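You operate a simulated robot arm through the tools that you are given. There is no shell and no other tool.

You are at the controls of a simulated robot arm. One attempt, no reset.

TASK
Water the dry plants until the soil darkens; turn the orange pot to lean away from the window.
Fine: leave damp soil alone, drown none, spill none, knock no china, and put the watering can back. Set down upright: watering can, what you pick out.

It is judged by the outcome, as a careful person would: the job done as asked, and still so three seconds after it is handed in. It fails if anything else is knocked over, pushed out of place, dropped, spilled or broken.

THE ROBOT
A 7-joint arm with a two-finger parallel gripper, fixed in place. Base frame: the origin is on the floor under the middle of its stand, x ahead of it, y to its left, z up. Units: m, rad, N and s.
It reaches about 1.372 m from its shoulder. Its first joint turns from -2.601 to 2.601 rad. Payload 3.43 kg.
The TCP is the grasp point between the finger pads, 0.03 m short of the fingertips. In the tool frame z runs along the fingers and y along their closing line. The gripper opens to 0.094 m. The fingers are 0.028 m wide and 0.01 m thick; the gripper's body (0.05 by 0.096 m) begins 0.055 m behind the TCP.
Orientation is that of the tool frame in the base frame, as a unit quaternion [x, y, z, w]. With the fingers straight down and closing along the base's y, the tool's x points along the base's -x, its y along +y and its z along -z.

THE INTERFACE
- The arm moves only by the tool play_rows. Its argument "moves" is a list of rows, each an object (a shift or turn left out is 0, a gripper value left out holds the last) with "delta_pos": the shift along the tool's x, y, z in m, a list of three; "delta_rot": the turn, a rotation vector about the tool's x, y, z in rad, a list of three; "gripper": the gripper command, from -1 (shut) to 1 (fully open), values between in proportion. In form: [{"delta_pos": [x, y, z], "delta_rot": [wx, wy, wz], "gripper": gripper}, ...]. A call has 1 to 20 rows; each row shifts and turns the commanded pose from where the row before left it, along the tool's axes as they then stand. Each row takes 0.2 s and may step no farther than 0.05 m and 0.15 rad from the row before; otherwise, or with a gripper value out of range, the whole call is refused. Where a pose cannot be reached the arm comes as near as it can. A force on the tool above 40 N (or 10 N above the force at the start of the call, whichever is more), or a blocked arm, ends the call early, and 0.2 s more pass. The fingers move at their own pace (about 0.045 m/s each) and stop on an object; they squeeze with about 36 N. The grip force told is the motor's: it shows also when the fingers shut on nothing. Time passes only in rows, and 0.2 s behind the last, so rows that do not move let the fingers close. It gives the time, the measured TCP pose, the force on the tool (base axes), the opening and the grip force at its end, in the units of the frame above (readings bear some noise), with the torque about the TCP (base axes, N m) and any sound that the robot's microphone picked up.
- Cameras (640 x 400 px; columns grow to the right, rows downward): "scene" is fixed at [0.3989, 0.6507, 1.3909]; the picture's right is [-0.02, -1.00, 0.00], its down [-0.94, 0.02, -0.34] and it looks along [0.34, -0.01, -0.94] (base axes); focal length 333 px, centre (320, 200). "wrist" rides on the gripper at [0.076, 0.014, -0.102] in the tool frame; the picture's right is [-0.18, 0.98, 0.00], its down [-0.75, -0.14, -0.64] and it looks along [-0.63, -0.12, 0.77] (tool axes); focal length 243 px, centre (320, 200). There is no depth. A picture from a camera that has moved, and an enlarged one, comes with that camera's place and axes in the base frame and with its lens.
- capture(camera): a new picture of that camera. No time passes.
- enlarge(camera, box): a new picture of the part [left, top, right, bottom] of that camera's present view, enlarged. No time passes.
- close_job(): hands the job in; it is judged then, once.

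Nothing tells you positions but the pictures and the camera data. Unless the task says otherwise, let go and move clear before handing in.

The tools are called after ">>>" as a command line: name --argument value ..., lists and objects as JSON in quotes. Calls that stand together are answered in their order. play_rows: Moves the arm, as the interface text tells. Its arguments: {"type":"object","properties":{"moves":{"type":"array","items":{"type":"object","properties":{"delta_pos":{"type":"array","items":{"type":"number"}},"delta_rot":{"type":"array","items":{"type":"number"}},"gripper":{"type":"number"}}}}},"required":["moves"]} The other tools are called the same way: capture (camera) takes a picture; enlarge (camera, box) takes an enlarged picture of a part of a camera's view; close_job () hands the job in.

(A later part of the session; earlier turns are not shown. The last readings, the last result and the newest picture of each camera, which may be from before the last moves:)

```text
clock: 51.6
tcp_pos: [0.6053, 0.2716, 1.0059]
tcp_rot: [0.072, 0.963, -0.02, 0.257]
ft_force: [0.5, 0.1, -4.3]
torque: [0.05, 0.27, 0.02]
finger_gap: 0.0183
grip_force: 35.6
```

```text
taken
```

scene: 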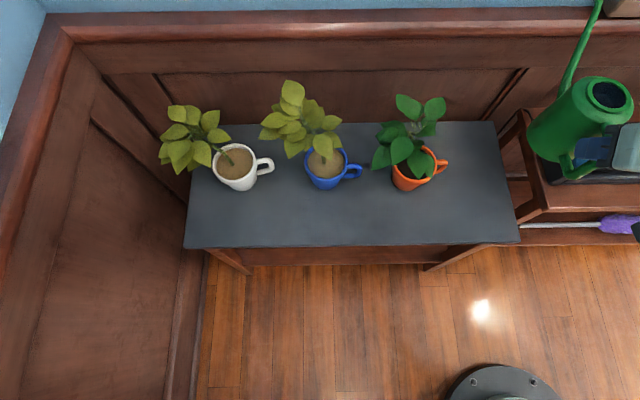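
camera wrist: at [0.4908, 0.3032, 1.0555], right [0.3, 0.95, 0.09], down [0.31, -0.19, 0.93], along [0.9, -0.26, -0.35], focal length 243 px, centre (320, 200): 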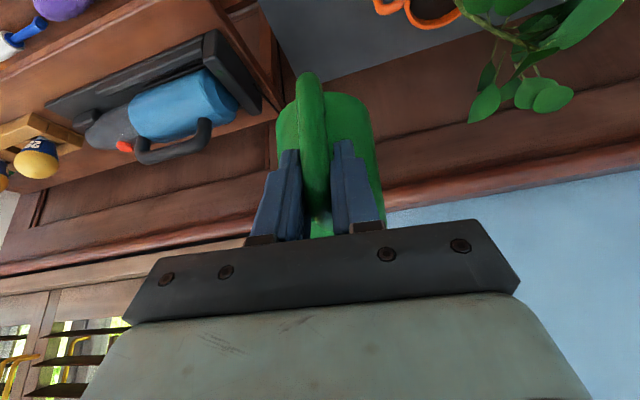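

Held steady at z≈1.006. I'll carry it left and back, over the plants' height, to in front of the blue mug.

>>> play_rows --moves '[{"delta_pos": [0.01, 0.0147, -0.0058]}, {"delta_pos": [0.0201, 0.02935, -0.0116]}, {"delta_pos": [0.0201, 0.02935, -0.0116]}, {"delta_pos": [0.0201, 0.02935, -0.0116]}, {"delta_pos": [0.0201, 0.02935, -0.0116]}, {"delta_pos": [0.0201, 0.02935, -0.0116]}, {"delta_pos": [0.0201, 0.02935, -0.0116]}, {"delta_pos": [0.0201, 0.02935, -0.0116]}, {"delta_pos": [0.0201, 0.02935, -0.0116]}, {"delta_pos": [0.0201, 0.02935, -0.0116]}, {"delta_pos": [0.0201, 0.02935, -0.0116]}, {"delta_pos": [0.01, 0.0147, -0.0058]}, {"delta_rot": [-0.037, 0, -0.064]}, {"delta_rot": [-0.037, 0, -0.064]}, {"delta_pos": [0, 0, 0]}]'

>>> capture --camera "wrist"

>>> capture --camera "scene"

```text
clock: 54.8
tcp_pos: [0.4009, 0.6308, 1.0057]
tcp_rot: [0.0, 0.966, 0.0, 0.259]
ft_force: [1.0, 0.9, -3.8]
torque: [-0.01, 0.25, 0.03]
finger_gap: 0.0183
grip_force: 36.3
```

```text
taken
camera wrist: at [0.2833, 0.6446, 1.0559], right [0.16, 0.98, 0.09], down [0.33, -0.14, 0.93], along [0.93, -0.12, -0.35], focal length 243 px, centre (320, 200)
```

wrist: 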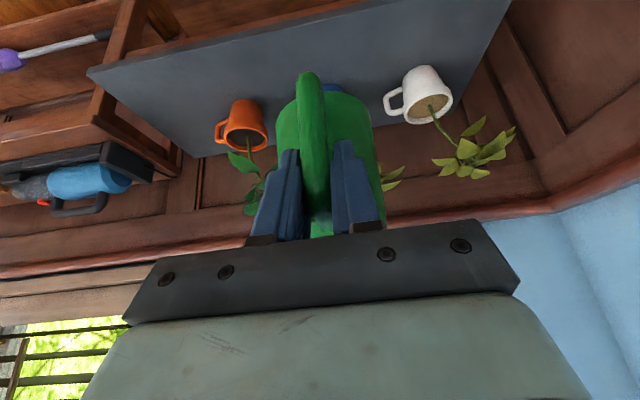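

```text
taken
```

scene: 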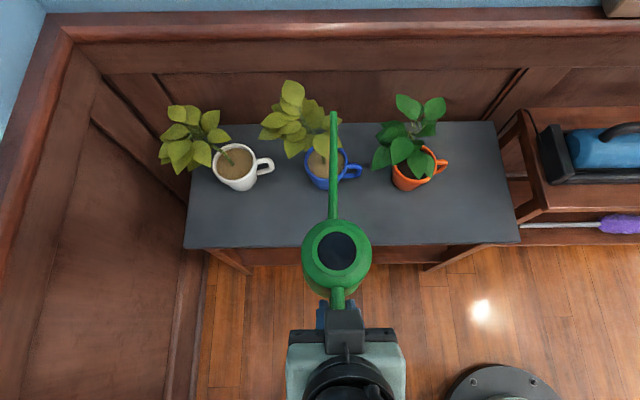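

The can is level and pointing straight at the blue mug, with the spout tip where I predicted. I'll lower it in front of the plant, keeping the spout clear of the front leaf.

>>> play_rows --moves '[{"delta_pos": [0.0095, 0, 0.0164]}, {"delta_pos": [0.0189, 0, 0.0327]}, {"delta_pos": [0.0189, 0, 0.0327]}, {"delta_pos": [0.0189, 0, 0.0327]}, {"delta_pos": [0.0189, 0, 0.0327]}, {"delta_pos": [0.0189, 0, 0.0327]}, {"delta_pos": [0.0189, 0, 0.0327]}, {"delta_pos": [0.0075, 0, 0.013]}, {"delta_pos": [0, 0, 0]}]'

>>> capture --camera "wrist"

>>> enlarge --camera "scene" --box '[240, 60, 420, 240]'

```text
clock: 56.8
tcp_pos: [0.4016, 0.6294, 0.7471]
tcp_rot: [0.001, 0.966, 0.0, 0.257]
ft_force: [0.1, 0.2, -4.0]
torque: [0.01, 0.31, -0.01]
finger_gap: 0.0182
grip_force: 35.8
```

```text
taken
camera wrist: at [0.2844, 0.6452, 0.7974], right [0.16, 0.98, 0.09], down [0.33, -0.14, 0.93], along [0.93, -0.12, -0.35], focal length 243 px, centre (320, 200)
```

wrist: 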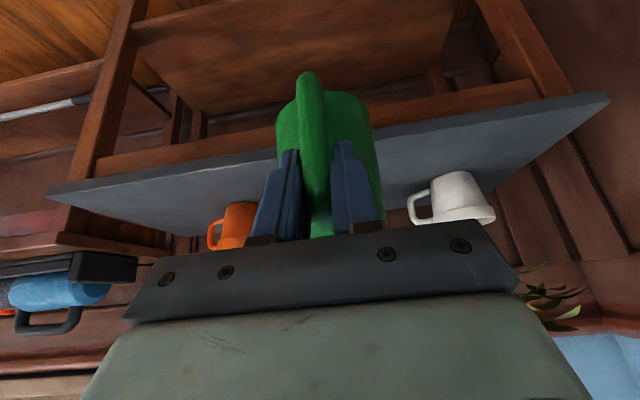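

```text
2.22 times, centred on (330, 150) of scene
camera zoom: at [0.3989, 0.6507, 1.3909], right [-0.02, -1.0, 0.0], down [-0.94, 0.02, -0.34], along [0.34, -0.01, -0.94], focal length 739 px, centre (298, 311)
```

zoom: 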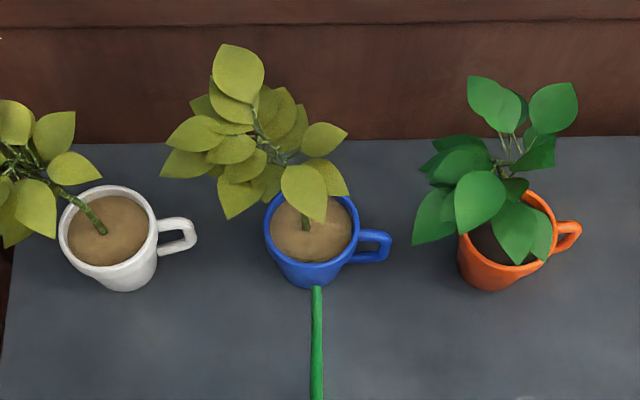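

The spout tip projects exactly where predicted, (0.637, 0.629, 0.790). I'll pre-tilt about 9° (not enough to pour), drop the tip a little, and move it over the front of the blue mug's soil, under the leaf.

>>> play_rows --moves '[{"delta_pos": [-0.0045, 0, -0.0117], "delta_rot": [0, 0.0524, 0]}, {"delta_pos": [-0.0045, 0, -0.0117], "delta_rot": [0, 0.0524, 0]}, {"delta_pos": [-0.0045, 0, -0.0117], "delta_rot": [0, 0.0524, 0]}, {"delta_pos": [0.0072, 0, 0.0187]}, {"delta_pos": [-0.0227, 0, 0.0087]}, {"delta_pos": [0, 0, 0]}]'

>>> enlarge --camera "scene" --box '[240, 60, 420, 240]'

>>> capture --camera "wrist"

```text
clock: 58.2
tcp_pos: [0.4224, 0.6303, 0.7625]
tcp_rot: [0.001, 0.983, -0.001, 0.182]
ft_force: [0.0, -0.1, -4.1]
torque: [0.0, 0.26, 0.03]
finger_gap: 0.0183
grip_force: 35.8
```

```text
2.22 times, centred on (330, 150) of scene
camera zoom: at [0.3989, 0.6507, 1.3909], right [-0.02, -1.0, 0.0], down [-0.94, 0.02, -0.34], along [0.34, -0.01, -0.94], focal length 739 px, centre (298, 311)
```

zoom: 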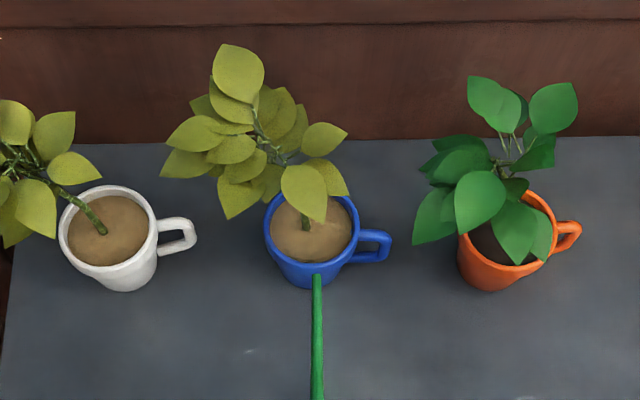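

```text
taken
camera wrist: at [0.313, 0.644, 0.8312], right [0.17, 0.98, 0.07], down [0.47, -0.14, 0.87], along [0.86, -0.12, -0.49], focal length 243 px, centre (320, 200)
```

wrist: 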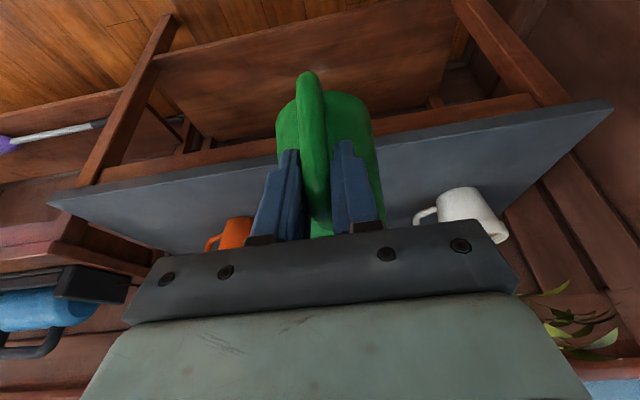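

>>> play_rows --moves '[{"delta_pos": [-0.0227, 0, 0.0087]}, {"delta_pos": [-0.0247, 0, 0.0095]}, {"delta_pos": [0, 0, 0]}]'

>>> enlarge --camera "scene" --box '[280, 110, 380, 210]'

```text
clock: 59.0
tcp_pos: [0.4731, 0.6308, 0.7619]
tcp_rot: [0.001, 0.983, 0.0, 0.181]
ft_force: [-0.3, 0.3, -4.2]
torque: [0.0, 0.27, 0.01]
finger_gap: 0.0182
grip_force: 36.1
```

```text
4.00 times, centred on (330, 160) of scene
camera zoom: at [0.3989, 0.6507, 1.3909], right [-0.02, -1.0, 0.0], down [-0.94, 0.02, -0.34], along [0.34, -0.01, -0.94], focal length 1331 px, centre (280, 360)
```

zoom: 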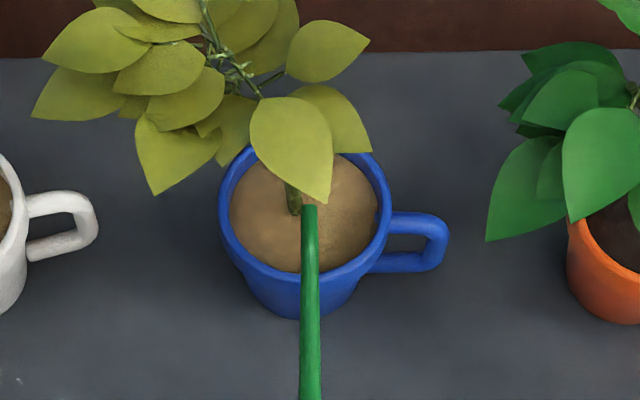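

The tip is over the soil just in front of the stem, clear of rim and leaf. I'll lower it 1 cm and tilt in small steps, watching the soil after each.

>>> play_rows --moves '[{"delta_pos": [0.0036, 0, 0.0093]}, {"delta_pos": [-0.0045, 0, -0.0117], "delta_rot": [0, 0.0524, 0]}, {"delta_pos": [-0.0045, 0, -0.0117], "delta_rot": [0, 0.0524, 0]}]'

>>> enlarge --camera "scene" --box '[280, 110, 380, 210]'

```text
clock: 59.8
tcp_pos: [0.4737, 0.6305, 0.7783]
tcp_rot: [0.0, 0.991, 0.0, 0.13]
ft_force: [0.0, -0.8, -5.2]
torque: [0.01, 0.24, 0.03]
finger_gap: 0.0181
grip_force: 36.1
```

```text
4.00 times, centred on (330, 160) of scene
camera zoom: at [0.3989, 0.6507, 1.3909], right [-0.02, -1.0, 0.0], down [-0.94, 0.02, -0.34], along [0.34, -0.01, -0.94], focal length 1331 px, centre (280, 360)
```

zoom: 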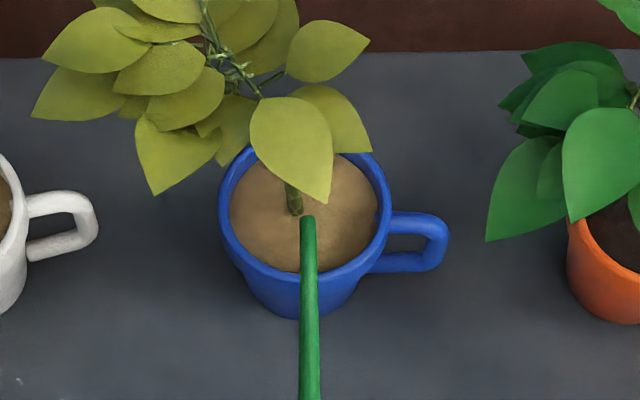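

No water yet at about 15°. Continuing in small steps.

>>> play_rows --moves '[{"delta_pos": [-0.0045, 0, -0.0117], "delta_rot": [0, 0.0524, 0]}, {"delta_pos": [0, 0, 0]}]'

>>> enlarge --camera "scene" --box '[280, 110, 380, 210]'

>>> play_rows --moves '[{"delta_pos": [-0.0045, 0, -0.0117], "delta_rot": [0, 0.0524, 0]}, {"delta_pos": [0, 0, 0]}]'

>>> enlarge --camera "scene" --box '[280, 110, 380, 210]'

```text
clock: 60.4
tcp_pos: [0.4755, 0.6304, 0.7906]
tcp_rot: [0.001, 0.995, 0.0, 0.104]
ft_force: [0.8, -0.3, -5.7]
torque: [-0.03, 0.24, 0.0]
finger_gap: 0.0182
grip_force: 35.8
```

```text
4.00 times, centred on (330, 160) of scene
camera zoom: at [0.3989, 0.6507, 1.3909], right [-0.02, -1.0, 0.0], down [-0.94, 0.02, -0.34], along [0.34, -0.01, -0.94], focal length 1331 px, centre (280, 360)
```

zoom: 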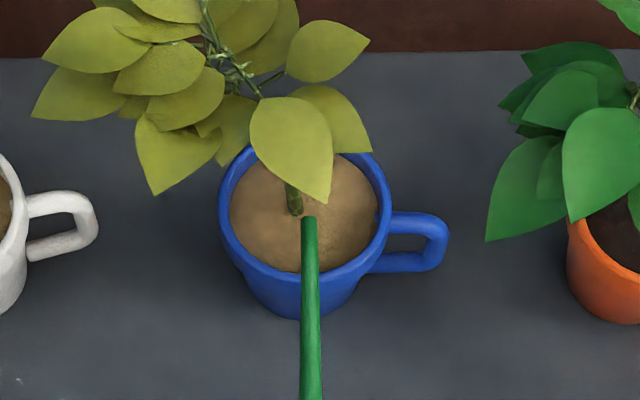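

```text
clock: 61.0
tcp_pos: [0.4779, 0.6318, 0.8029]
tcp_rot: [0.002, 0.997, 0.0, 0.078]
ft_force: [0.3, 0.2, -4.1]
torque: [0.03, 0.25, 0.02]
finger_gap: 0.0184
grip_force: 36.2
```

```text
4.00 times, centred on (330, 160) of scene
camera zoom: at [0.3989, 0.6507, 1.3909], right [-0.02, -1.0, 0.0], down [-0.94, 0.02, -0.34], along [0.34, -0.01, -0.94], focal length 1331 px, centre (280, 360)
```

zoom: 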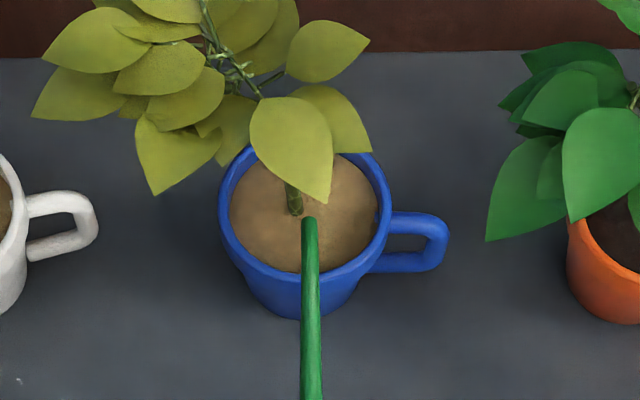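

About 21° and still dry. I'll go one step at a time now.

>>> play_rows --moves '[{"delta_pos": [-0.0045, 0, -0.0117], "delta_rot": [0, 0.0524, 0]}]'

>>> enlarge --camera "scene" --box '[280, 110, 380, 210]'

```text
clock: 61.4
tcp_pos: [0.4782, 0.6303, 0.816]
tcp_rot: [0.0, 0.999, -0.001, 0.051]
ft_force: [-0.3, 0.4, -3.5]
torque: [-0.05, 0.22, -0.01]
finger_gap: 0.0183
grip_force: 36.0
```

```text
4.00 times, centred on (330, 160) of scene
camera zoom: at [0.3989, 0.6507, 1.3909], right [-0.02, -1.0, 0.0], down [-0.94, 0.02, -0.34], along [0.34, -0.01, -0.94], focal length 1331 px, centre (280, 360)
```

zoom: 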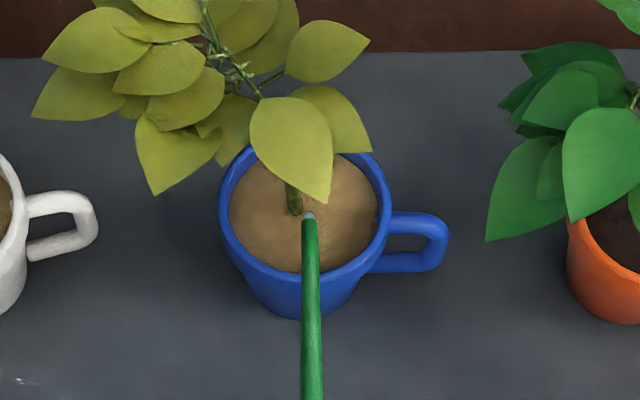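

Water is just starting at the tip at about 24°. I'll hold briefly and watch the soil.

>>> play_rows --moves '[{"delta_pos": [0, 0, 0]}]'

>>> enlarge --camera "scene" --box '[280, 110, 380, 210]'

```text
clock: 61.8
tcp_pos: [0.4792, 0.63, 0.8156]
tcp_rot: [0.0, 0.999, 0.0, 0.052]
ft_force: [-0.3, 0.4, -4.6]
torque: [0.0, 0.21, 0.0]
finger_gap: 0.0184
grip_force: 35.9
```

```text
4.00 times, centred on (330, 160) of scene
camera zoom: at [0.3989, 0.6507, 1.3909], right [-0.02, -1.0, 0.0], down [-0.94, 0.02, -0.34], along [0.34, -0.01, -0.94], focal length 1331 px, centre (280, 360)
```

zoom: 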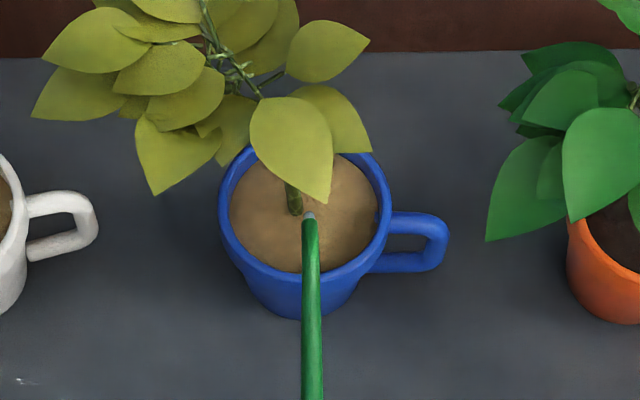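

Not flowing visibly yet. I'll add half-steps of 1.5°.

>>> play_rows --moves '[{"delta_pos": [-0.0022, 0, -0.0058], "delta_rot": [0, 0.026, 0]}, {"delta_pos": [0, 0, 0]}]'

>>> enlarge --camera "scene" --box '[280, 110, 380, 210]'

```text
clock: 62.4
tcp_pos: [0.4813, 0.6305, 0.8214]
tcp_rot: [0.001, 0.999, -0.001, 0.038]
ft_force: [1.1, 0.3, -3.8]
torque: [0.01, 0.18, 0.02]
finger_gap: 0.0184
grip_force: 36.0
```

```text
4.00 times, centred on (330, 160) of scene
camera zoom: at [0.3989, 0.6507, 1.3909], right [-0.02, -1.0, 0.0], down [-0.94, 0.02, -0.34], along [0.34, -0.01, -0.94], focal length 1331 px, centre (280, 360)
```

zoom: 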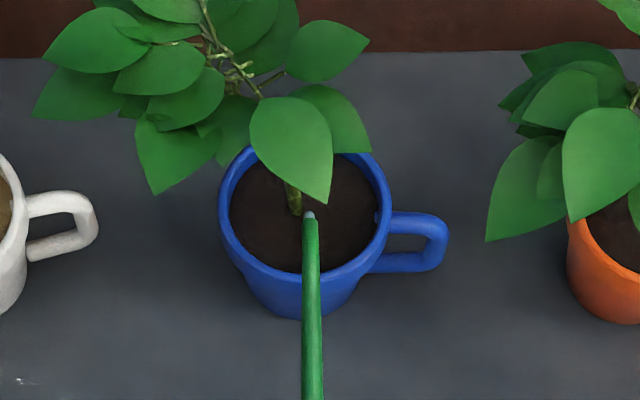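

The soil turned dark and the leaves perked up green, so I'll stop pouring at once and tilt back with the tip still over the mug.

>>> play_rows --moves '[{"delta_pos": [0.0069, 0, 0.0229], "delta_rot": [0, -0.1, 0]}, {"delta_pos": [0.0069, 0, 0.0229], "delta_rot": [0, -0.1, 0]}, {"delta_pos": [0, 0, 0]}]'

>>> enlarge --camera "scene" --box '[280, 110, 380, 210]'

```text
clock: 63.2
tcp_pos: [0.4718, 0.6302, 0.7738]
tcp_rot: [0.001, 0.99, 0.0, 0.138]
ft_force: [0.1, -0.5, -3.8]
torque: [-0.01, 0.24, -0.02]
finger_gap: 0.0185
grip_force: 35.8
```

```text
4.00 times, centred on (330, 160) of scene
camera zoom: at [0.3989, 0.6507, 1.3909], right [-0.02, -1.0, 0.0], down [-0.94, 0.02, -0.34], along [0.34, -0.01, -0.94], focal length 1331 px, centre (280, 360)
```

zoom: 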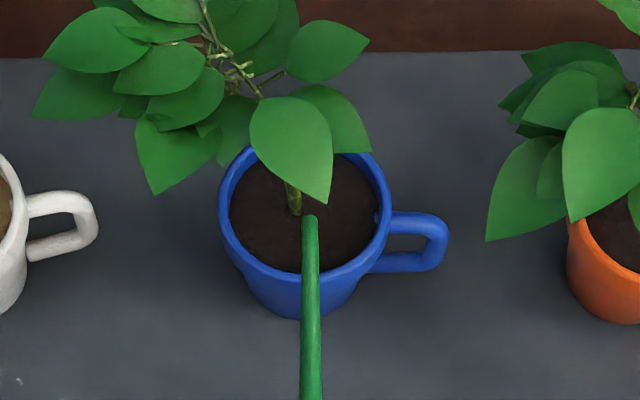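

Blue is done. I'll pause for drips, level a bit more, back out straight, and shift left to line up with the white mug.

>>> play_rows --moves '[{"delta_pos": [0, 0, 0]}, {"delta_pos": [0.0062, 0, 0.0199], "delta_rot": [0, -0.087, 0]}, {"delta_pos": [0, 0, 0]}, {"delta_pos": [-0.0043, 0, -0.0112]}, {"delta_pos": [0.0265, 0, -0.0101]}, {"delta_pos": [0.0265, 0, -0.0101]}, {"delta_pos": [0.0265, 0, -0.0101]}, {"delta_pos": [0, 0, 0]}]'

>>> capture --camera "scene"

>>> enlarge --camera "scene" --box '[150, 90, 350, 240]'

```text
clock: 65.0
tcp_pos: [0.3856, 0.632, 0.7669]
tcp_rot: [0.001, 0.983, 0.0, 0.181]
ft_force: [-0.6, -0.4, -4.3]
torque: [-0.01, 0.26, -0.01]
finger_gap: 0.0186
grip_force: 36.5
```

```text
taken
```

scene: 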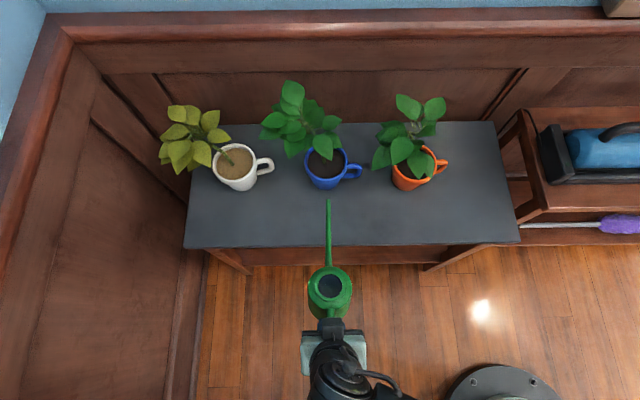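

```text
2.67 times, centred on (250, 165) of scene
camera zoom: at [0.3989, 0.6507, 1.3909], right [-0.02, -1.0, 0.0], down [-0.94, 0.02, -0.34], along [0.34, -0.01, -0.94], focal length 887 px, centre (507, 293)
```

zoom: 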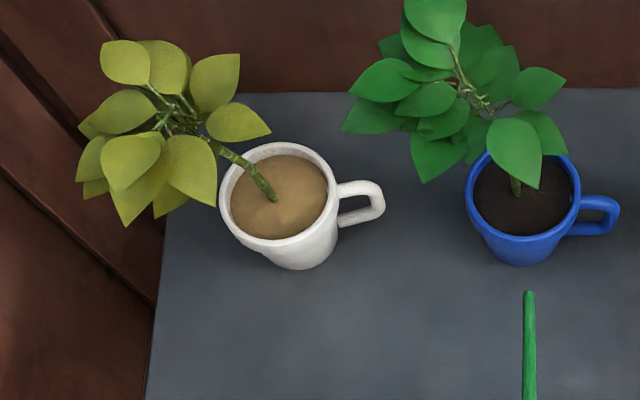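

White mug's axis is near (0.736, 0.835). Shifting the can left by 0.202 m in front of the table, then forward under observation.

>>> play_rows --moves '[{"delta_pos": [0, 0.02, 0]}, {"delta_pos": [0, 0.0405, 0]}, {"delta_pos": [0, 0.0405, 0]}, {"delta_pos": [0, 0.0405, 0]}, {"delta_pos": [0, 0.0405, 0]}, {"delta_pos": [0, 0.02, 0]}, {"delta_pos": [0, 0, 0]}, {"delta_pos": [-0.0263, 0, 0.0101]}, {"delta_pos": [0, 0, 0]}]'

>>> enlarge --camera "scene" --box '[150, 90, 350, 240]'

```text
clock: 67.0
tcp_pos: [0.414, 0.8322, 0.765]
tcp_rot: [0.001, 0.983, 0.0, 0.181]
ft_force: [-1.8, -0.3, -4.0]
torque: [-0.01, 0.26, 0.0]
finger_gap: 0.0182
grip_force: 36.7
```

```text
2.67 times, centred on (250, 165) of scene
camera zoom: at [0.3989, 0.6507, 1.3909], right [-0.02, -1.0, 0.0], down [-0.94, 0.02, -0.34], along [0.34, -0.01, -0.94], focal length 887 px, centre (507, 293)
```

zoom: 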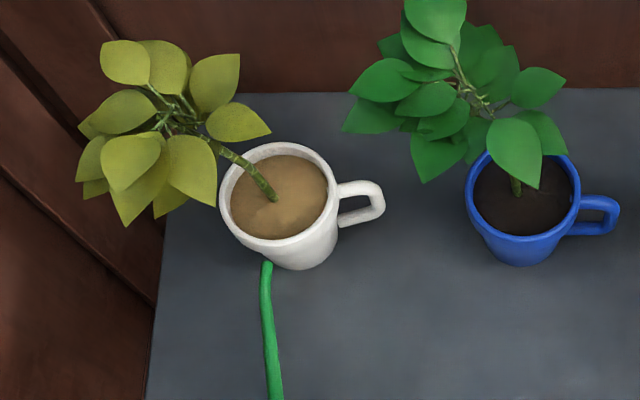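

>>> play_rows --moves '[{"delta_pos": [-0.0263, 0.003, 0.0101]}, {"delta_pos": [-0.0263, 0.003, 0.0101]}, {"delta_pos": [0.0036, 0, 0.0093]}, {"delta_pos": [0, 0, 0]}]'

>>> enlarge --camera "scene" --box '[180, 110, 280, 210]'

```text
clock: 68.0
tcp_pos: [0.4725, 0.837, 0.7547]
tcp_rot: [0.001, 0.983, 0.0, 0.182]
ft_force: [0.0, -0.5, -4.2]
torque: [0.01, 0.25, 0.04]
finger_gap: 0.0184
grip_force: 35.5
```

```text
4.00 times, centred on (230, 160) of scene
camera zoom: at [0.3989, 0.6507, 1.3909], right [-0.02, -1.0, 0.0], down [-0.94, 0.02, -0.34], along [0.34, -0.01, -0.94], focal length 1331 px, centre (680, 360)
```

zoom: 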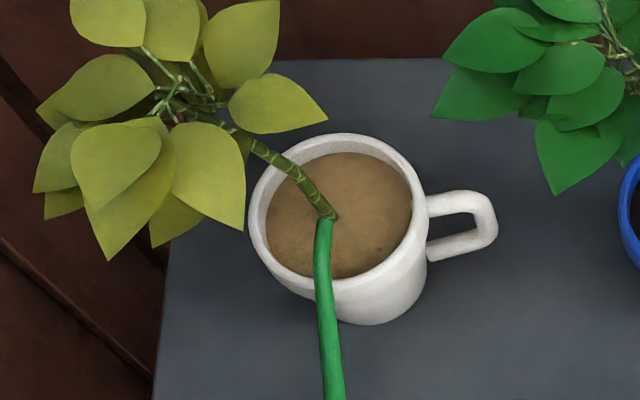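

The tip is over the front of the white mug's soil. Tilting to about 21° first (below the earlier onset).

>>> play_rows --moves '[{"delta_pos": [-0.0045, 0, -0.0117], "delta_rot": [0, 0.0524, 0]}, {"delta_pos": [-0.0045, 0, -0.0117], "delta_rot": [0, 0.0524, 0]}, {"delta_pos": [-0.0045, 0, -0.0117], "delta_rot": [0, 0.0524, 0]}, {"delta_pos": [-0.0045, 0, -0.0117], "delta_rot": [0, 0.0524, 0]}, {"delta_pos": [0, 0, 0]}]'

>>> enlarge --camera "scene" --box '[180, 110, 280, 210]'

```text
clock: 69.2
tcp_pos: [0.4775, 0.8379, 0.8052]
tcp_rot: [0.001, 0.997, 0.0, 0.077]
ft_force: [-0.1, 0.3, -3.8]
torque: [-0.03, 0.21, 0.01]
finger_gap: 0.0183
grip_force: 35.7
```

```text
4.00 times, centred on (230, 160) of scene
camera zoom: at [0.3989, 0.6507, 1.3909], right [-0.02, -1.0, 0.0], down [-0.94, 0.02, -0.34], along [0.34, -0.01, -0.94], focal length 1331 px, centre (680, 360)
```

zoom: 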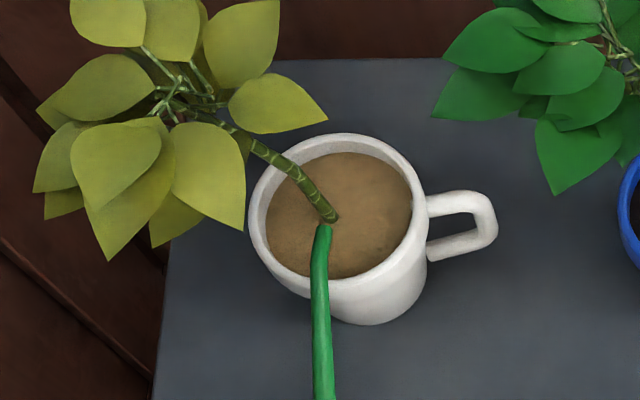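

>>> play_rows --moves '[{"delta_pos": [-0.0045, 0, -0.0117], "delta_rot": [0, 0.0524, 0]}]'

>>> enlarge --camera "scene" --box '[180, 110, 280, 210]'

```text
clock: 69.6
tcp_pos: [0.4793, 0.8385, 0.8166]
tcp_rot: [-0.001, 0.999, -0.001, 0.05]
ft_force: [-0.5, -0.2, -3.5]
torque: [0.0, 0.19, 0.0]
finger_gap: 0.0184
grip_force: 35.7
```

```text
4.00 times, centred on (230, 160) of scene
camera zoom: at [0.3989, 0.6507, 1.3909], right [-0.02, -1.0, 0.0], down [-0.94, 0.02, -0.34], along [0.34, -0.01, -0.94], focal length 1331 px, centre (680, 360)
```

zoom: 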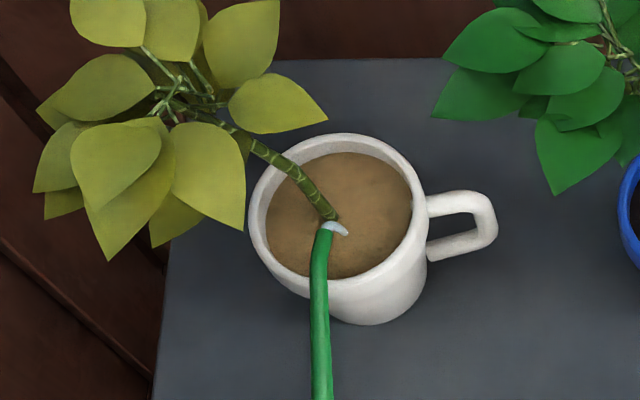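

A small stream is landing on the soil inside the mug. I'll hold here and check.

>>> play_rows --moves '[{"delta_pos": [0, 0, 0]}]'

>>> enlarge --camera "scene" --box '[180, 110, 280, 210]'

```text
clock: 70.0
tcp_pos: [0.4779, 0.8371, 0.8162]
tcp_rot: [0.001, 0.999, 0.0, 0.05]
ft_force: [-0.2, -0.5, -3.6]
torque: [0.0, 0.2, 0.02]
finger_gap: 0.0183
grip_force: 36.5
```

```text
4.00 times, centred on (230, 160) of scene
camera zoom: at [0.3989, 0.6507, 1.3909], right [-0.02, -1.0, 0.0], down [-0.94, 0.02, -0.34], along [0.34, -0.01, -0.94], focal length 1331 px, centre (680, 360)
```

zoom: 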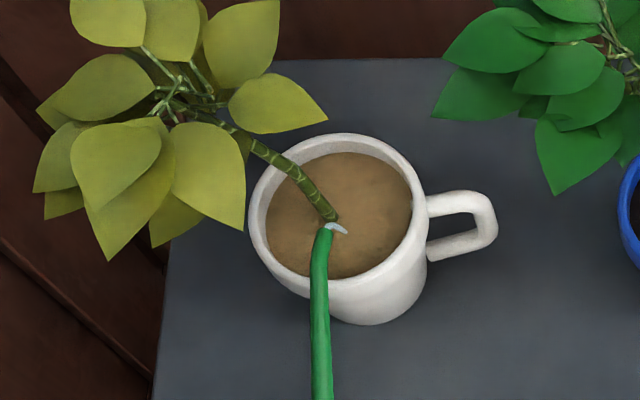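

>>> play_rows --moves '[{"delta_pos": [0, 0, 0]}]'

>>> enlarge --camera "scene" --box '[180, 110, 280, 210]'

```text
clock: 70.4
tcp_pos: [0.4786, 0.8375, 0.8167]
tcp_rot: [0.001, 0.999, 0.0, 0.051]
ft_force: [0.6, 0.0, -3.4]
torque: [-0.01, 0.17, 0.0]
finger_gap: 0.0183
grip_force: 35.9
```

```text
4.00 times, centred on (230, 160) of scene
camera zoom: at [0.3989, 0.6507, 1.3909], right [-0.02, -1.0, 0.0], down [-0.94, 0.02, -0.34], along [0.34, -0.01, -0.94], focal length 1331 px, centre (680, 360)
```

zoom: 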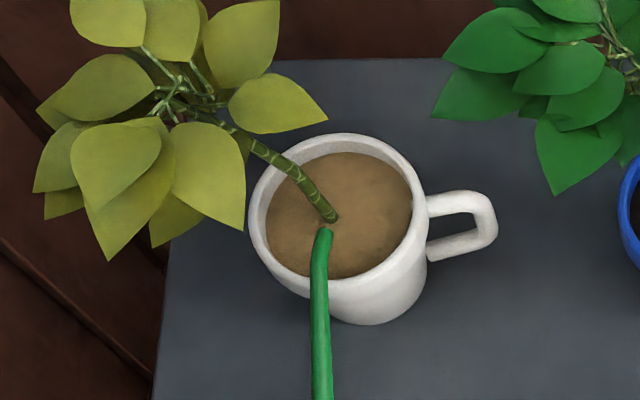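

The flow stopped by itself as the level fell. I'll add another 1.5°.

>>> play_rows --moves '[{"delta_pos": [-0.0022, 0, -0.0058], "delta_rot": [0, 0.026, 0]}]'

>>> enlarge --camera "scene" --box '[180, 110, 280, 210]'

```text
clock: 70.8
tcp_pos: [0.4797, 0.8378, 0.8221]
tcp_rot: [0.001, 0.999, 0.0, 0.038]
ft_force: [0.2, 0.4, -2.9]
torque: [-0.02, 0.19, -0.02]
finger_gap: 0.0182
grip_force: 35.9
```

```text
4.00 times, centred on (230, 160) of scene
camera zoom: at [0.3989, 0.6507, 1.3909], right [-0.02, -1.0, 0.0], down [-0.94, 0.02, -0.34], along [0.34, -0.01, -0.94], focal length 1331 px, centre (680, 360)
```

zoom: 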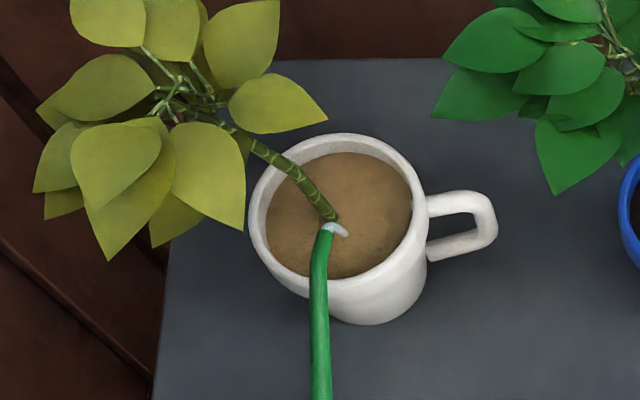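

Flowing again, landing on the soil. Holding.

>>> play_rows --moves '[{"delta_pos": [0, 0, 0]}]'

>>> enlarge --camera "scene" --box '[180, 110, 280, 210]'

```text
clock: 71.2
tcp_pos: [0.4803, 0.8379, 0.822]
tcp_rot: [0.001, 0.999, 0.0, 0.038]
ft_force: [-0.6, 0.2, -2.7]
torque: [0.0, 0.18, 0.0]
finger_gap: 0.0187
grip_force: 35.9
```

```text
4.00 times, centred on (230, 160) of scene
camera zoom: at [0.3989, 0.6507, 1.3909], right [-0.02, -1.0, 0.0], down [-0.94, 0.02, -0.34], along [0.34, -0.01, -0.94], focal length 1331 px, centre (680, 360)
```

zoom: 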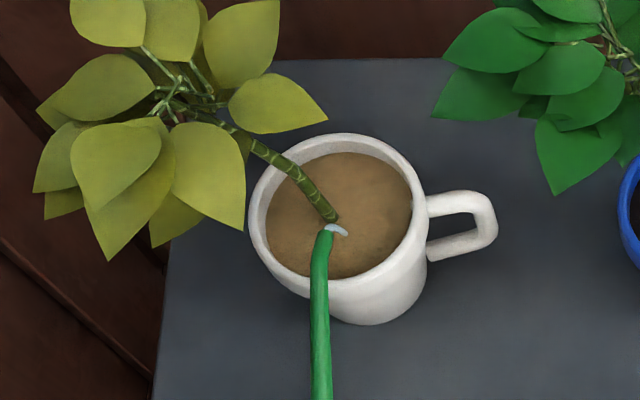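

>>> play_rows --moves '[{"delta_pos": [0, 0, 0]}]'

>>> enlarge --camera "scene" --box '[180, 110, 280, 210]'

```text
clock: 71.6
tcp_pos: [0.4802, 0.8384, 0.8228]
tcp_rot: [0.001, 0.999, 0.0, 0.039]
ft_force: [-0.1, -0.4, -4.4]
torque: [0.03, 0.15, -0.04]
finger_gap: 0.0184
grip_force: 35.4
```

```text
4.00 times, centred on (230, 160) of scene
camera zoom: at [0.3989, 0.6507, 1.3909], right [-0.02, -1.0, 0.0], down [-0.94, 0.02, -0.34], along [0.34, -0.01, -0.94], focal length 1331 px, centre (680, 360)
```

zoom: 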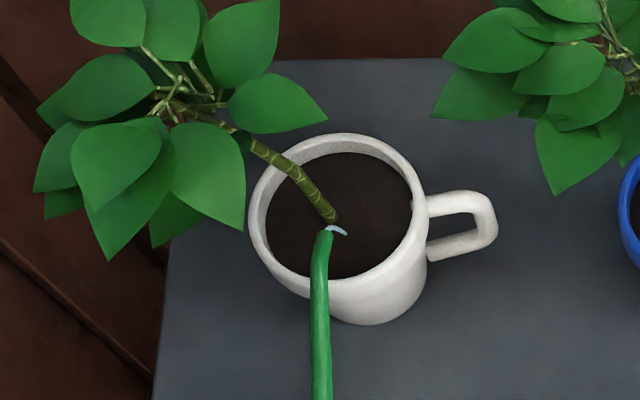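

The white mug's soil has darkened and its leaves are green, so I'll tilt back right away, tip still over the mug.

>>> play_rows --moves '[{"delta_pos": [0.0069, 0, 0.0229], "delta_rot": [0, -0.1, 0]}, {"delta_pos": [0.0069, 0, 0.0229], "delta_rot": [0, -0.1, 0]}, {"delta_pos": [0, 0, 0]}, {"delta_pos": [0, 0, 0]}]'

>>> enlarge --camera "scene" --box '[180, 110, 280, 210]'

>>> capture --camera "scene"

```text
clock: 72.6
tcp_pos: [0.4724, 0.838, 0.774]
tcp_rot: [0.001, 0.99, 0.0, 0.139]
ft_force: [0.7, -0.2, -3.7]
torque: [0.02, 0.23, 0.03]
finger_gap: 0.0182
grip_force: 35.8
```

```text
4.00 times, centred on (230, 160) of scene
camera zoom: at [0.3989, 0.6507, 1.3909], right [-0.02, -1.0, 0.0], down [-0.94, 0.02, -0.34], along [0.34, -0.01, -0.94], focal length 1331 px, centre (680, 360)
```

zoom: 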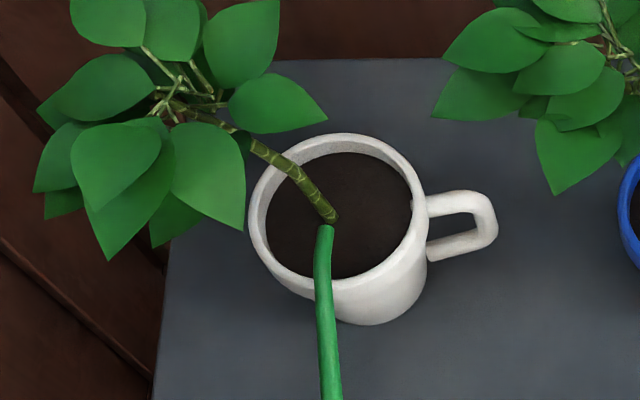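

```text
taken
```

scene: 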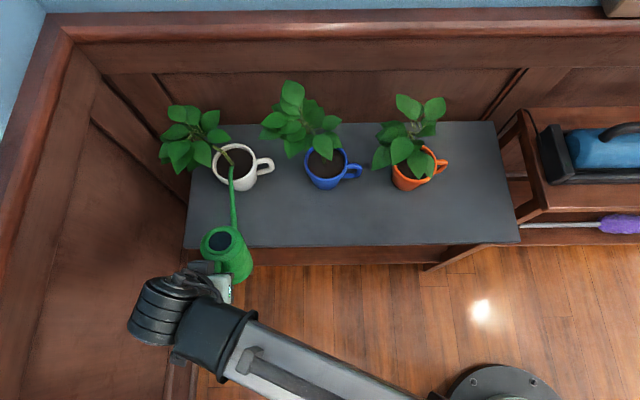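

Both dry plants are watered, with no visible spill. I'll back the can out, level it, and raise it.

>>> play_rows --moves '[{"delta_pos": [0.0062, 0, 0.0199], "delta_rot": [0, -0.087, 0]}, {"delta_pos": [0, 0, 0]}, {"delta_pos": [-0.0043, 0, -0.0112]}, {"delta_pos": [0.0265, 0, -0.0101]}, {"delta_pos": [0.0265, 0, -0.0101]}, {"delta_pos": [0.0265, 0, -0.0101]}, {"delta_pos": [-0.0107, 0, -0.028]}, {"delta_pos": [0.0039, 0, 0.0119], "delta_rot": [0, -0.0524, 0]}, {"delta_pos": [0.0039, 0, 0.0119], "delta_rot": [0, -0.0524, 0]}, {"delta_pos": [0.0039, 0, 0.0119], "delta_rot": [0, -0.0524, 0]}, {"delta_pos": [-0.01, 0, -0.0173]}, {"delta_pos": [-0.02, 0, -0.0346]}, {"delta_pos": [-0.02, 0, -0.0346]}, {"delta_pos": [-0.02, 0, -0.0346]}, {"delta_pos": [-0.02, 0, -0.0346]}, {"delta_pos": [-0.02, 0, -0.0346]}, {"delta_pos": [-0.02, 0, -0.0346]}, {"delta_pos": [-0.0125, 0, -0.0217]}, {"delta_pos": [0, 0, 0]}]'

>>> capture --camera "scene"

>>> capture --camera "wrist"

```text
clock: 76.6
tcp_pos: [0.39, 0.8374, 1.0442]
tcp_rot: [0.001, 0.966, 0.0, 0.257]
ft_force: [0.3, 0.5, -3.9]
torque: [0.01, 0.27, 0.01]
finger_gap: 0.0181
grip_force: 35.8
```

```text
taken
```

scene: 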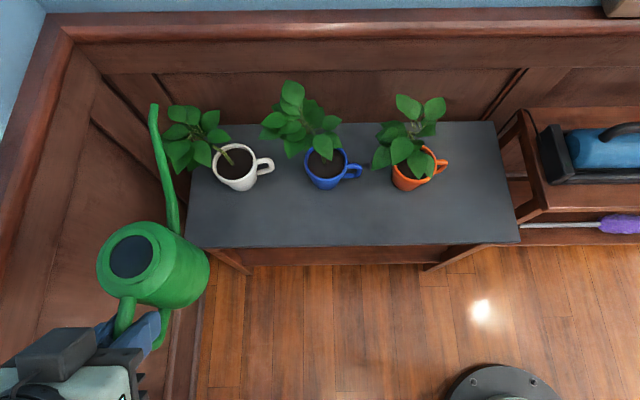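

```text
taken
camera wrist: at [0.2729, 0.8521, 1.0957], right [0.16, 0.98, 0.09], down [0.33, -0.14, 0.93], along [0.93, -0.12, -0.35], focal length 243 px, centre (320, 200)
```

wrist: 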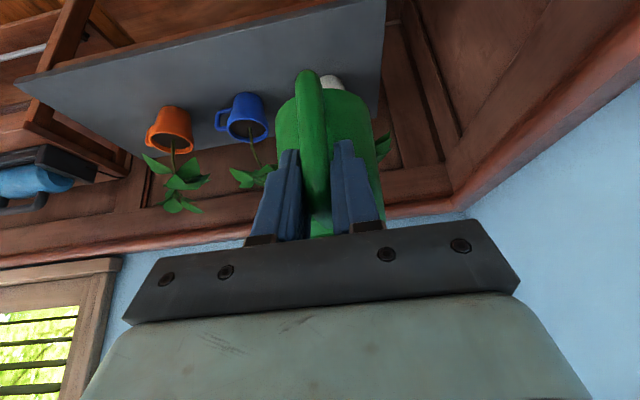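

Level and clear at z≈1.04. Carrying the can back over its original spot along the same path.

>>> play_rows --moves '[{"delta_pos": [-0.0009, -0.0206, 0.0005]}, {"delta_pos": [-0.0017, -0.0412, 0.001]}, {"delta_pos": [-0.0017, -0.0412, 0.001]}, {"delta_pos": [-0.0017, -0.0412, 0.001]}, {"delta_pos": [-0.0017, -0.0412, 0.001]}, {"delta_pos": [-0.0009, -0.0206, 0.0005]}, {"delta_pos": [-0.01614, -0.03264, 0.00932]}, {"delta_pos": [-0.01614, -0.03264, 0.00932]}, {"delta_pos": [-0.01614, -0.03264, 0.00932]}, {"delta_pos": [-0.01614, -0.03264, 0.00932]}, {"delta_pos": [-0.01614, -0.03264, 0.00932]}, {"delta_pos": [-0.01614, -0.03264, 0.00932]}, {"delta_pos": [-0.01614, -0.03264, 0.00932]}, {"delta_pos": [-0.01614, -0.03264, 0.00932]}, {"delta_pos": [-0.01614, -0.03264, 0.00932]}, {"delta_pos": [-0.01614, -0.03264, 0.00932]}, {"delta_pos": [-0.01614, -0.03264, 0.00932]}, {"delta_rot": [0.037, 0, 0.064]}, {"delta_rot": [0.037, 0, 0.064]}, {"delta_pos": [0, 0, 0]}]'

>>> capture --camera "scene"

>>> capture --camera "wrist"

```text
clock: 80.8
tcp_pos: [0.6036, 0.2749, 1.0433]
tcp_rot: [0.073, 0.964, -0.02, 0.256]
ft_force: [-0.1, 0.4, -3.1]
torque: [0.04, 0.25, -0.01]
finger_gap: 0.0182
grip_force: 35.7
```

```text
taken
```

scene: 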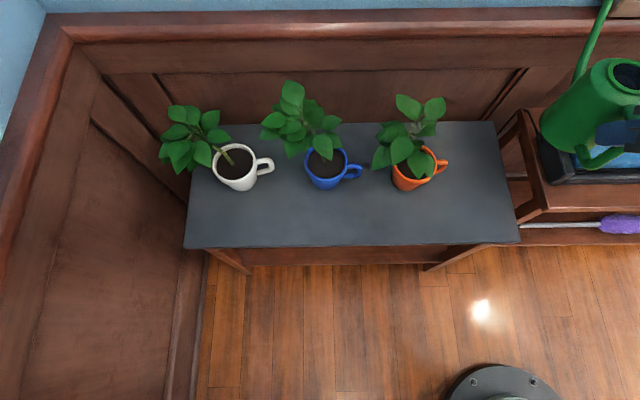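

```text
taken
camera wrist: at [0.4897, 0.3049, 1.0943], right [0.31, 0.95, 0.09], down [0.31, -0.19, 0.93], along [0.9, -0.26, -0.35], focal length 243 px, centre (320, 200)
```

wrist: 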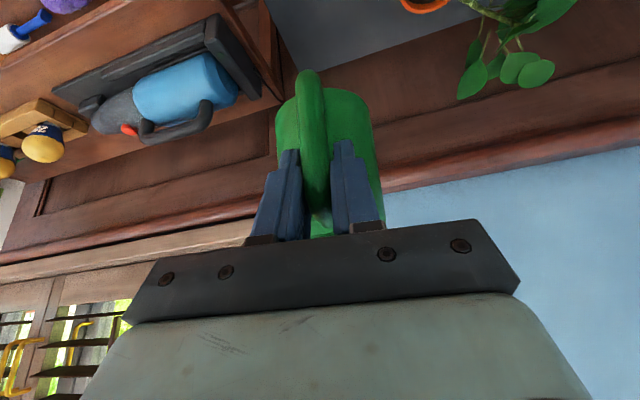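

I'll nudge to line up with the original footprint and descend most of the way, stopping about 1 cm above the table.

>>> play_rows --moves '[{"delta_pos": [-0.0047, -0.0029, 0.0027]}, {"delta_pos": [0.01, 0, 0.0173]}, {"delta_pos": [0.0199, 0, 0.0344]}, {"delta_pos": [0.0199, 0, 0.0344]}, {"delta_pos": [0.0199, 0, 0.0344]}, {"delta_pos": [0.0199, 0, 0.0344]}, {"delta_pos": [0.0199, 0, 0.0344]}, {"delta_pos": [0.0199, 0, 0.0344]}, {"delta_pos": [0.015, 0, 0.026]}, {"delta_pos": [0.01, 0, 0.0173]}, {"delta_pos": [0, 0, 0]}]'

>>> enlarge --camera "scene" --box '[360, 80, 540, 260]'

>>> capture --camera "wrist"

```text
clock: 83.2
tcp_pos: [0.6067, 0.2704, 0.7345]
tcp_rot: [0.072, 0.964, -0.019, 0.257]
ft_force: [-0.7, 0.5, -4.0]
torque: [0.07, 0.28, 0.03]
finger_gap: 0.0185
grip_force: 35.4
```

```text
2.22 times, centred on (450, 170) of scene
camera zoom: at [0.3989, 0.6507, 1.3909], right [-0.02, -1.0, 0.0], down [-0.94, 0.02, -0.34], along [0.34, -0.01, -0.94], focal length 739 px, centre (31, 267)
```

zoom: 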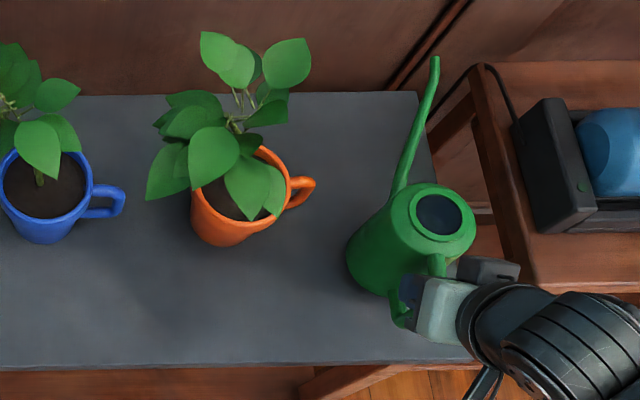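

```text
taken
camera wrist: at [0.4931, 0.3009, 0.7849], right [0.3, 0.95, 0.09], down [0.31, -0.19, 0.93], along [0.9, -0.26, -0.35], focal length 243 px, centre (320, 200)
```

wrist: 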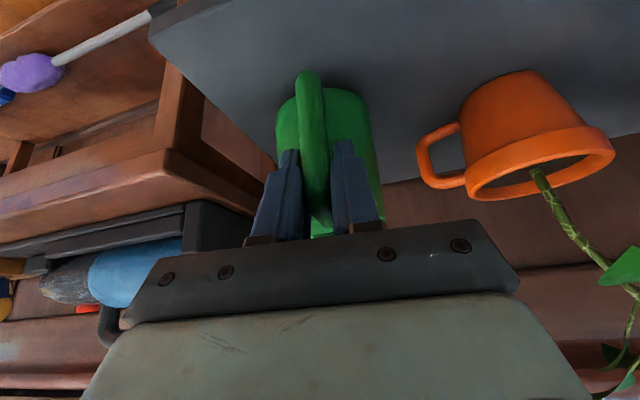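

About 1.8 cm above the table and lined up well. Lowering slowly until the table takes the weight.

>>> play_rows --moves '[{"delta_pos": [0.0025, 0, 0.0043]}, {"delta_pos": [0.0025, 0, 0.0043]}, {"delta_pos": [0.002, 0, 0.0035]}, {"delta_pos": [0, 0, 0]}]'

>>> play_rows --moves '[{"delta_pos": [0.001, 0, 0.0017]}]'

```text
clock: 84.2
tcp_pos: [0.6092, 0.2685, 0.7203]
tcp_rot: [0.072, 0.964, -0.019, 0.256]
ft_force: [-0.2, 0.4, -3.5]
torque: [0.04, 0.22, 0.05]
finger_gap: 0.0186
grip_force: 36.1
```

```text
clock: 84.6
tcp_pos: [0.6085, 0.2683, 0.7199]
tcp_rot: [0.071, 0.963, -0.018, 0.259]
ft_force: [-5.9, 1.3, 11.2]
torque: [-0.15, -0.81, 0.0]
finger_gap: 0.0182
grip_force: 35.6
```

The can is resting flat on the table (contact force centred under it). Easing off slightly, then checking position before release.

>>> play_rows --moves '[{"delta_pos": [-0.0004, 0, -0.0007]}]'

>>> enlarge --camera "scene" --box '[360, 80, 540, 260]'

>>> enlarge --camera "wrist" --box '[240, 60, 400, 250]'

```text
clock: 85.0
tcp_pos: [0.6094, 0.2693, 0.7194]
tcp_rot: [0.072, 0.964, -0.019, 0.256]
ft_force: [-3.3, 0.3, 4.7]
torque: [-0.1, -0.35, -0.03]
finger_gap: 0.0183
grip_force: 36.4
```

```text
2.22 times, centred on (450, 170) of scene
camera zoom: at [0.3989, 0.6507, 1.3909], right [-0.02, -1.0, 0.0], down [-0.94, 0.02, -0.34], along [0.34, -0.01, -0.94], focal length 739 px, centre (31, 267)
```

zoom: 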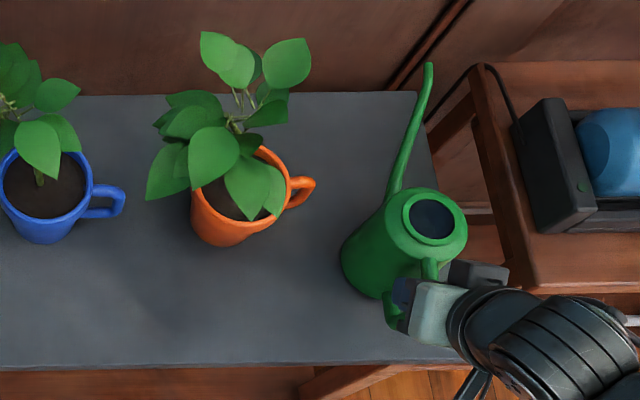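

```text
2.11 times, centred on (320, 155) of wrist
camera zoom: at [0.4946, 0.3008, 0.7709], right [0.3, 0.95, 0.09], down [0.31, -0.19, 0.93], along [0.9, -0.26, -0.35], focal length 511 px, centre (320, 295)
```

zoom: 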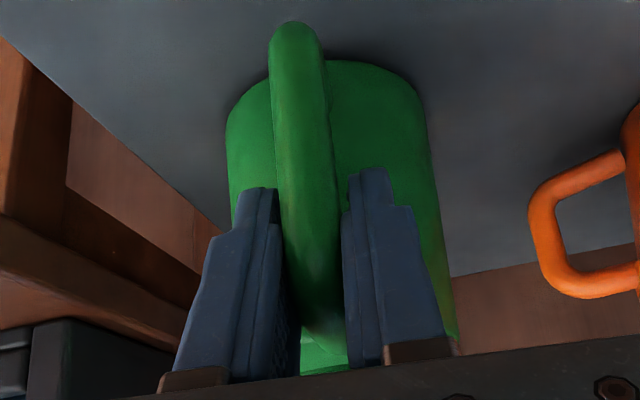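

Position matches the original to within about 3 mm. Easing to near-zero force and opening the fingers part-way.

>>> play_rows --moves '[{"delta_pos": [-0.0002, 0, -0.0003]}, {"gripper": -0.4}, {"gripper": -0.2}, {"gripper": 0.0}, {"gripper": 0.1}, {"gripper": 0.1}, {"gripper": 0.1}, {"delta_pos": [0, 0, 0]}]'

>>> enlarge --camera "scene" --box '[360, 80, 540, 260]'

>>> enlarge --camera "wrist" --box '[240, 60, 400, 250]'

```text
clock: 86.8
tcp_pos: [0.6087, 0.2688, 0.7211]
tcp_rot: [0.073, 0.964, -0.019, 0.257]
ft_force: [-0.4, -0.2, 0.3]
torque: [0.0, 0.0, 0.01]
finger_gap: 0.0516
grip_force: 0.0
```

```text
2.22 times, centred on (450, 170) of scene
camera zoom: at [0.3989, 0.6507, 1.3909], right [-0.02, -1.0, 0.0], down [-0.94, 0.02, -0.34], along [0.34, -0.01, -0.94], focal length 739 px, centre (31, 267)
```

zoom: 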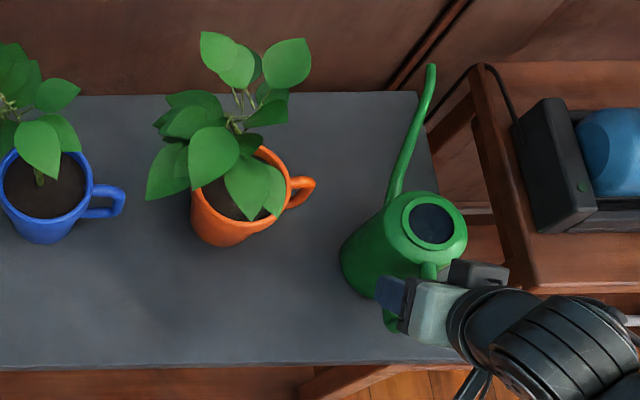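

```text
2.11 times, centred on (320, 155) of wrist
camera zoom: at [0.4946, 0.3009, 0.7712], right [0.3, 0.95, 0.09], down [0.31, -0.19, 0.93], along [0.9, -0.26, -0.35], focal length 511 px, centre (320, 295)
```

zoom: 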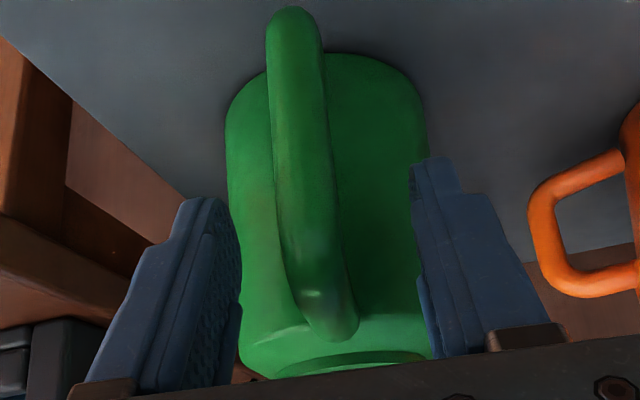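

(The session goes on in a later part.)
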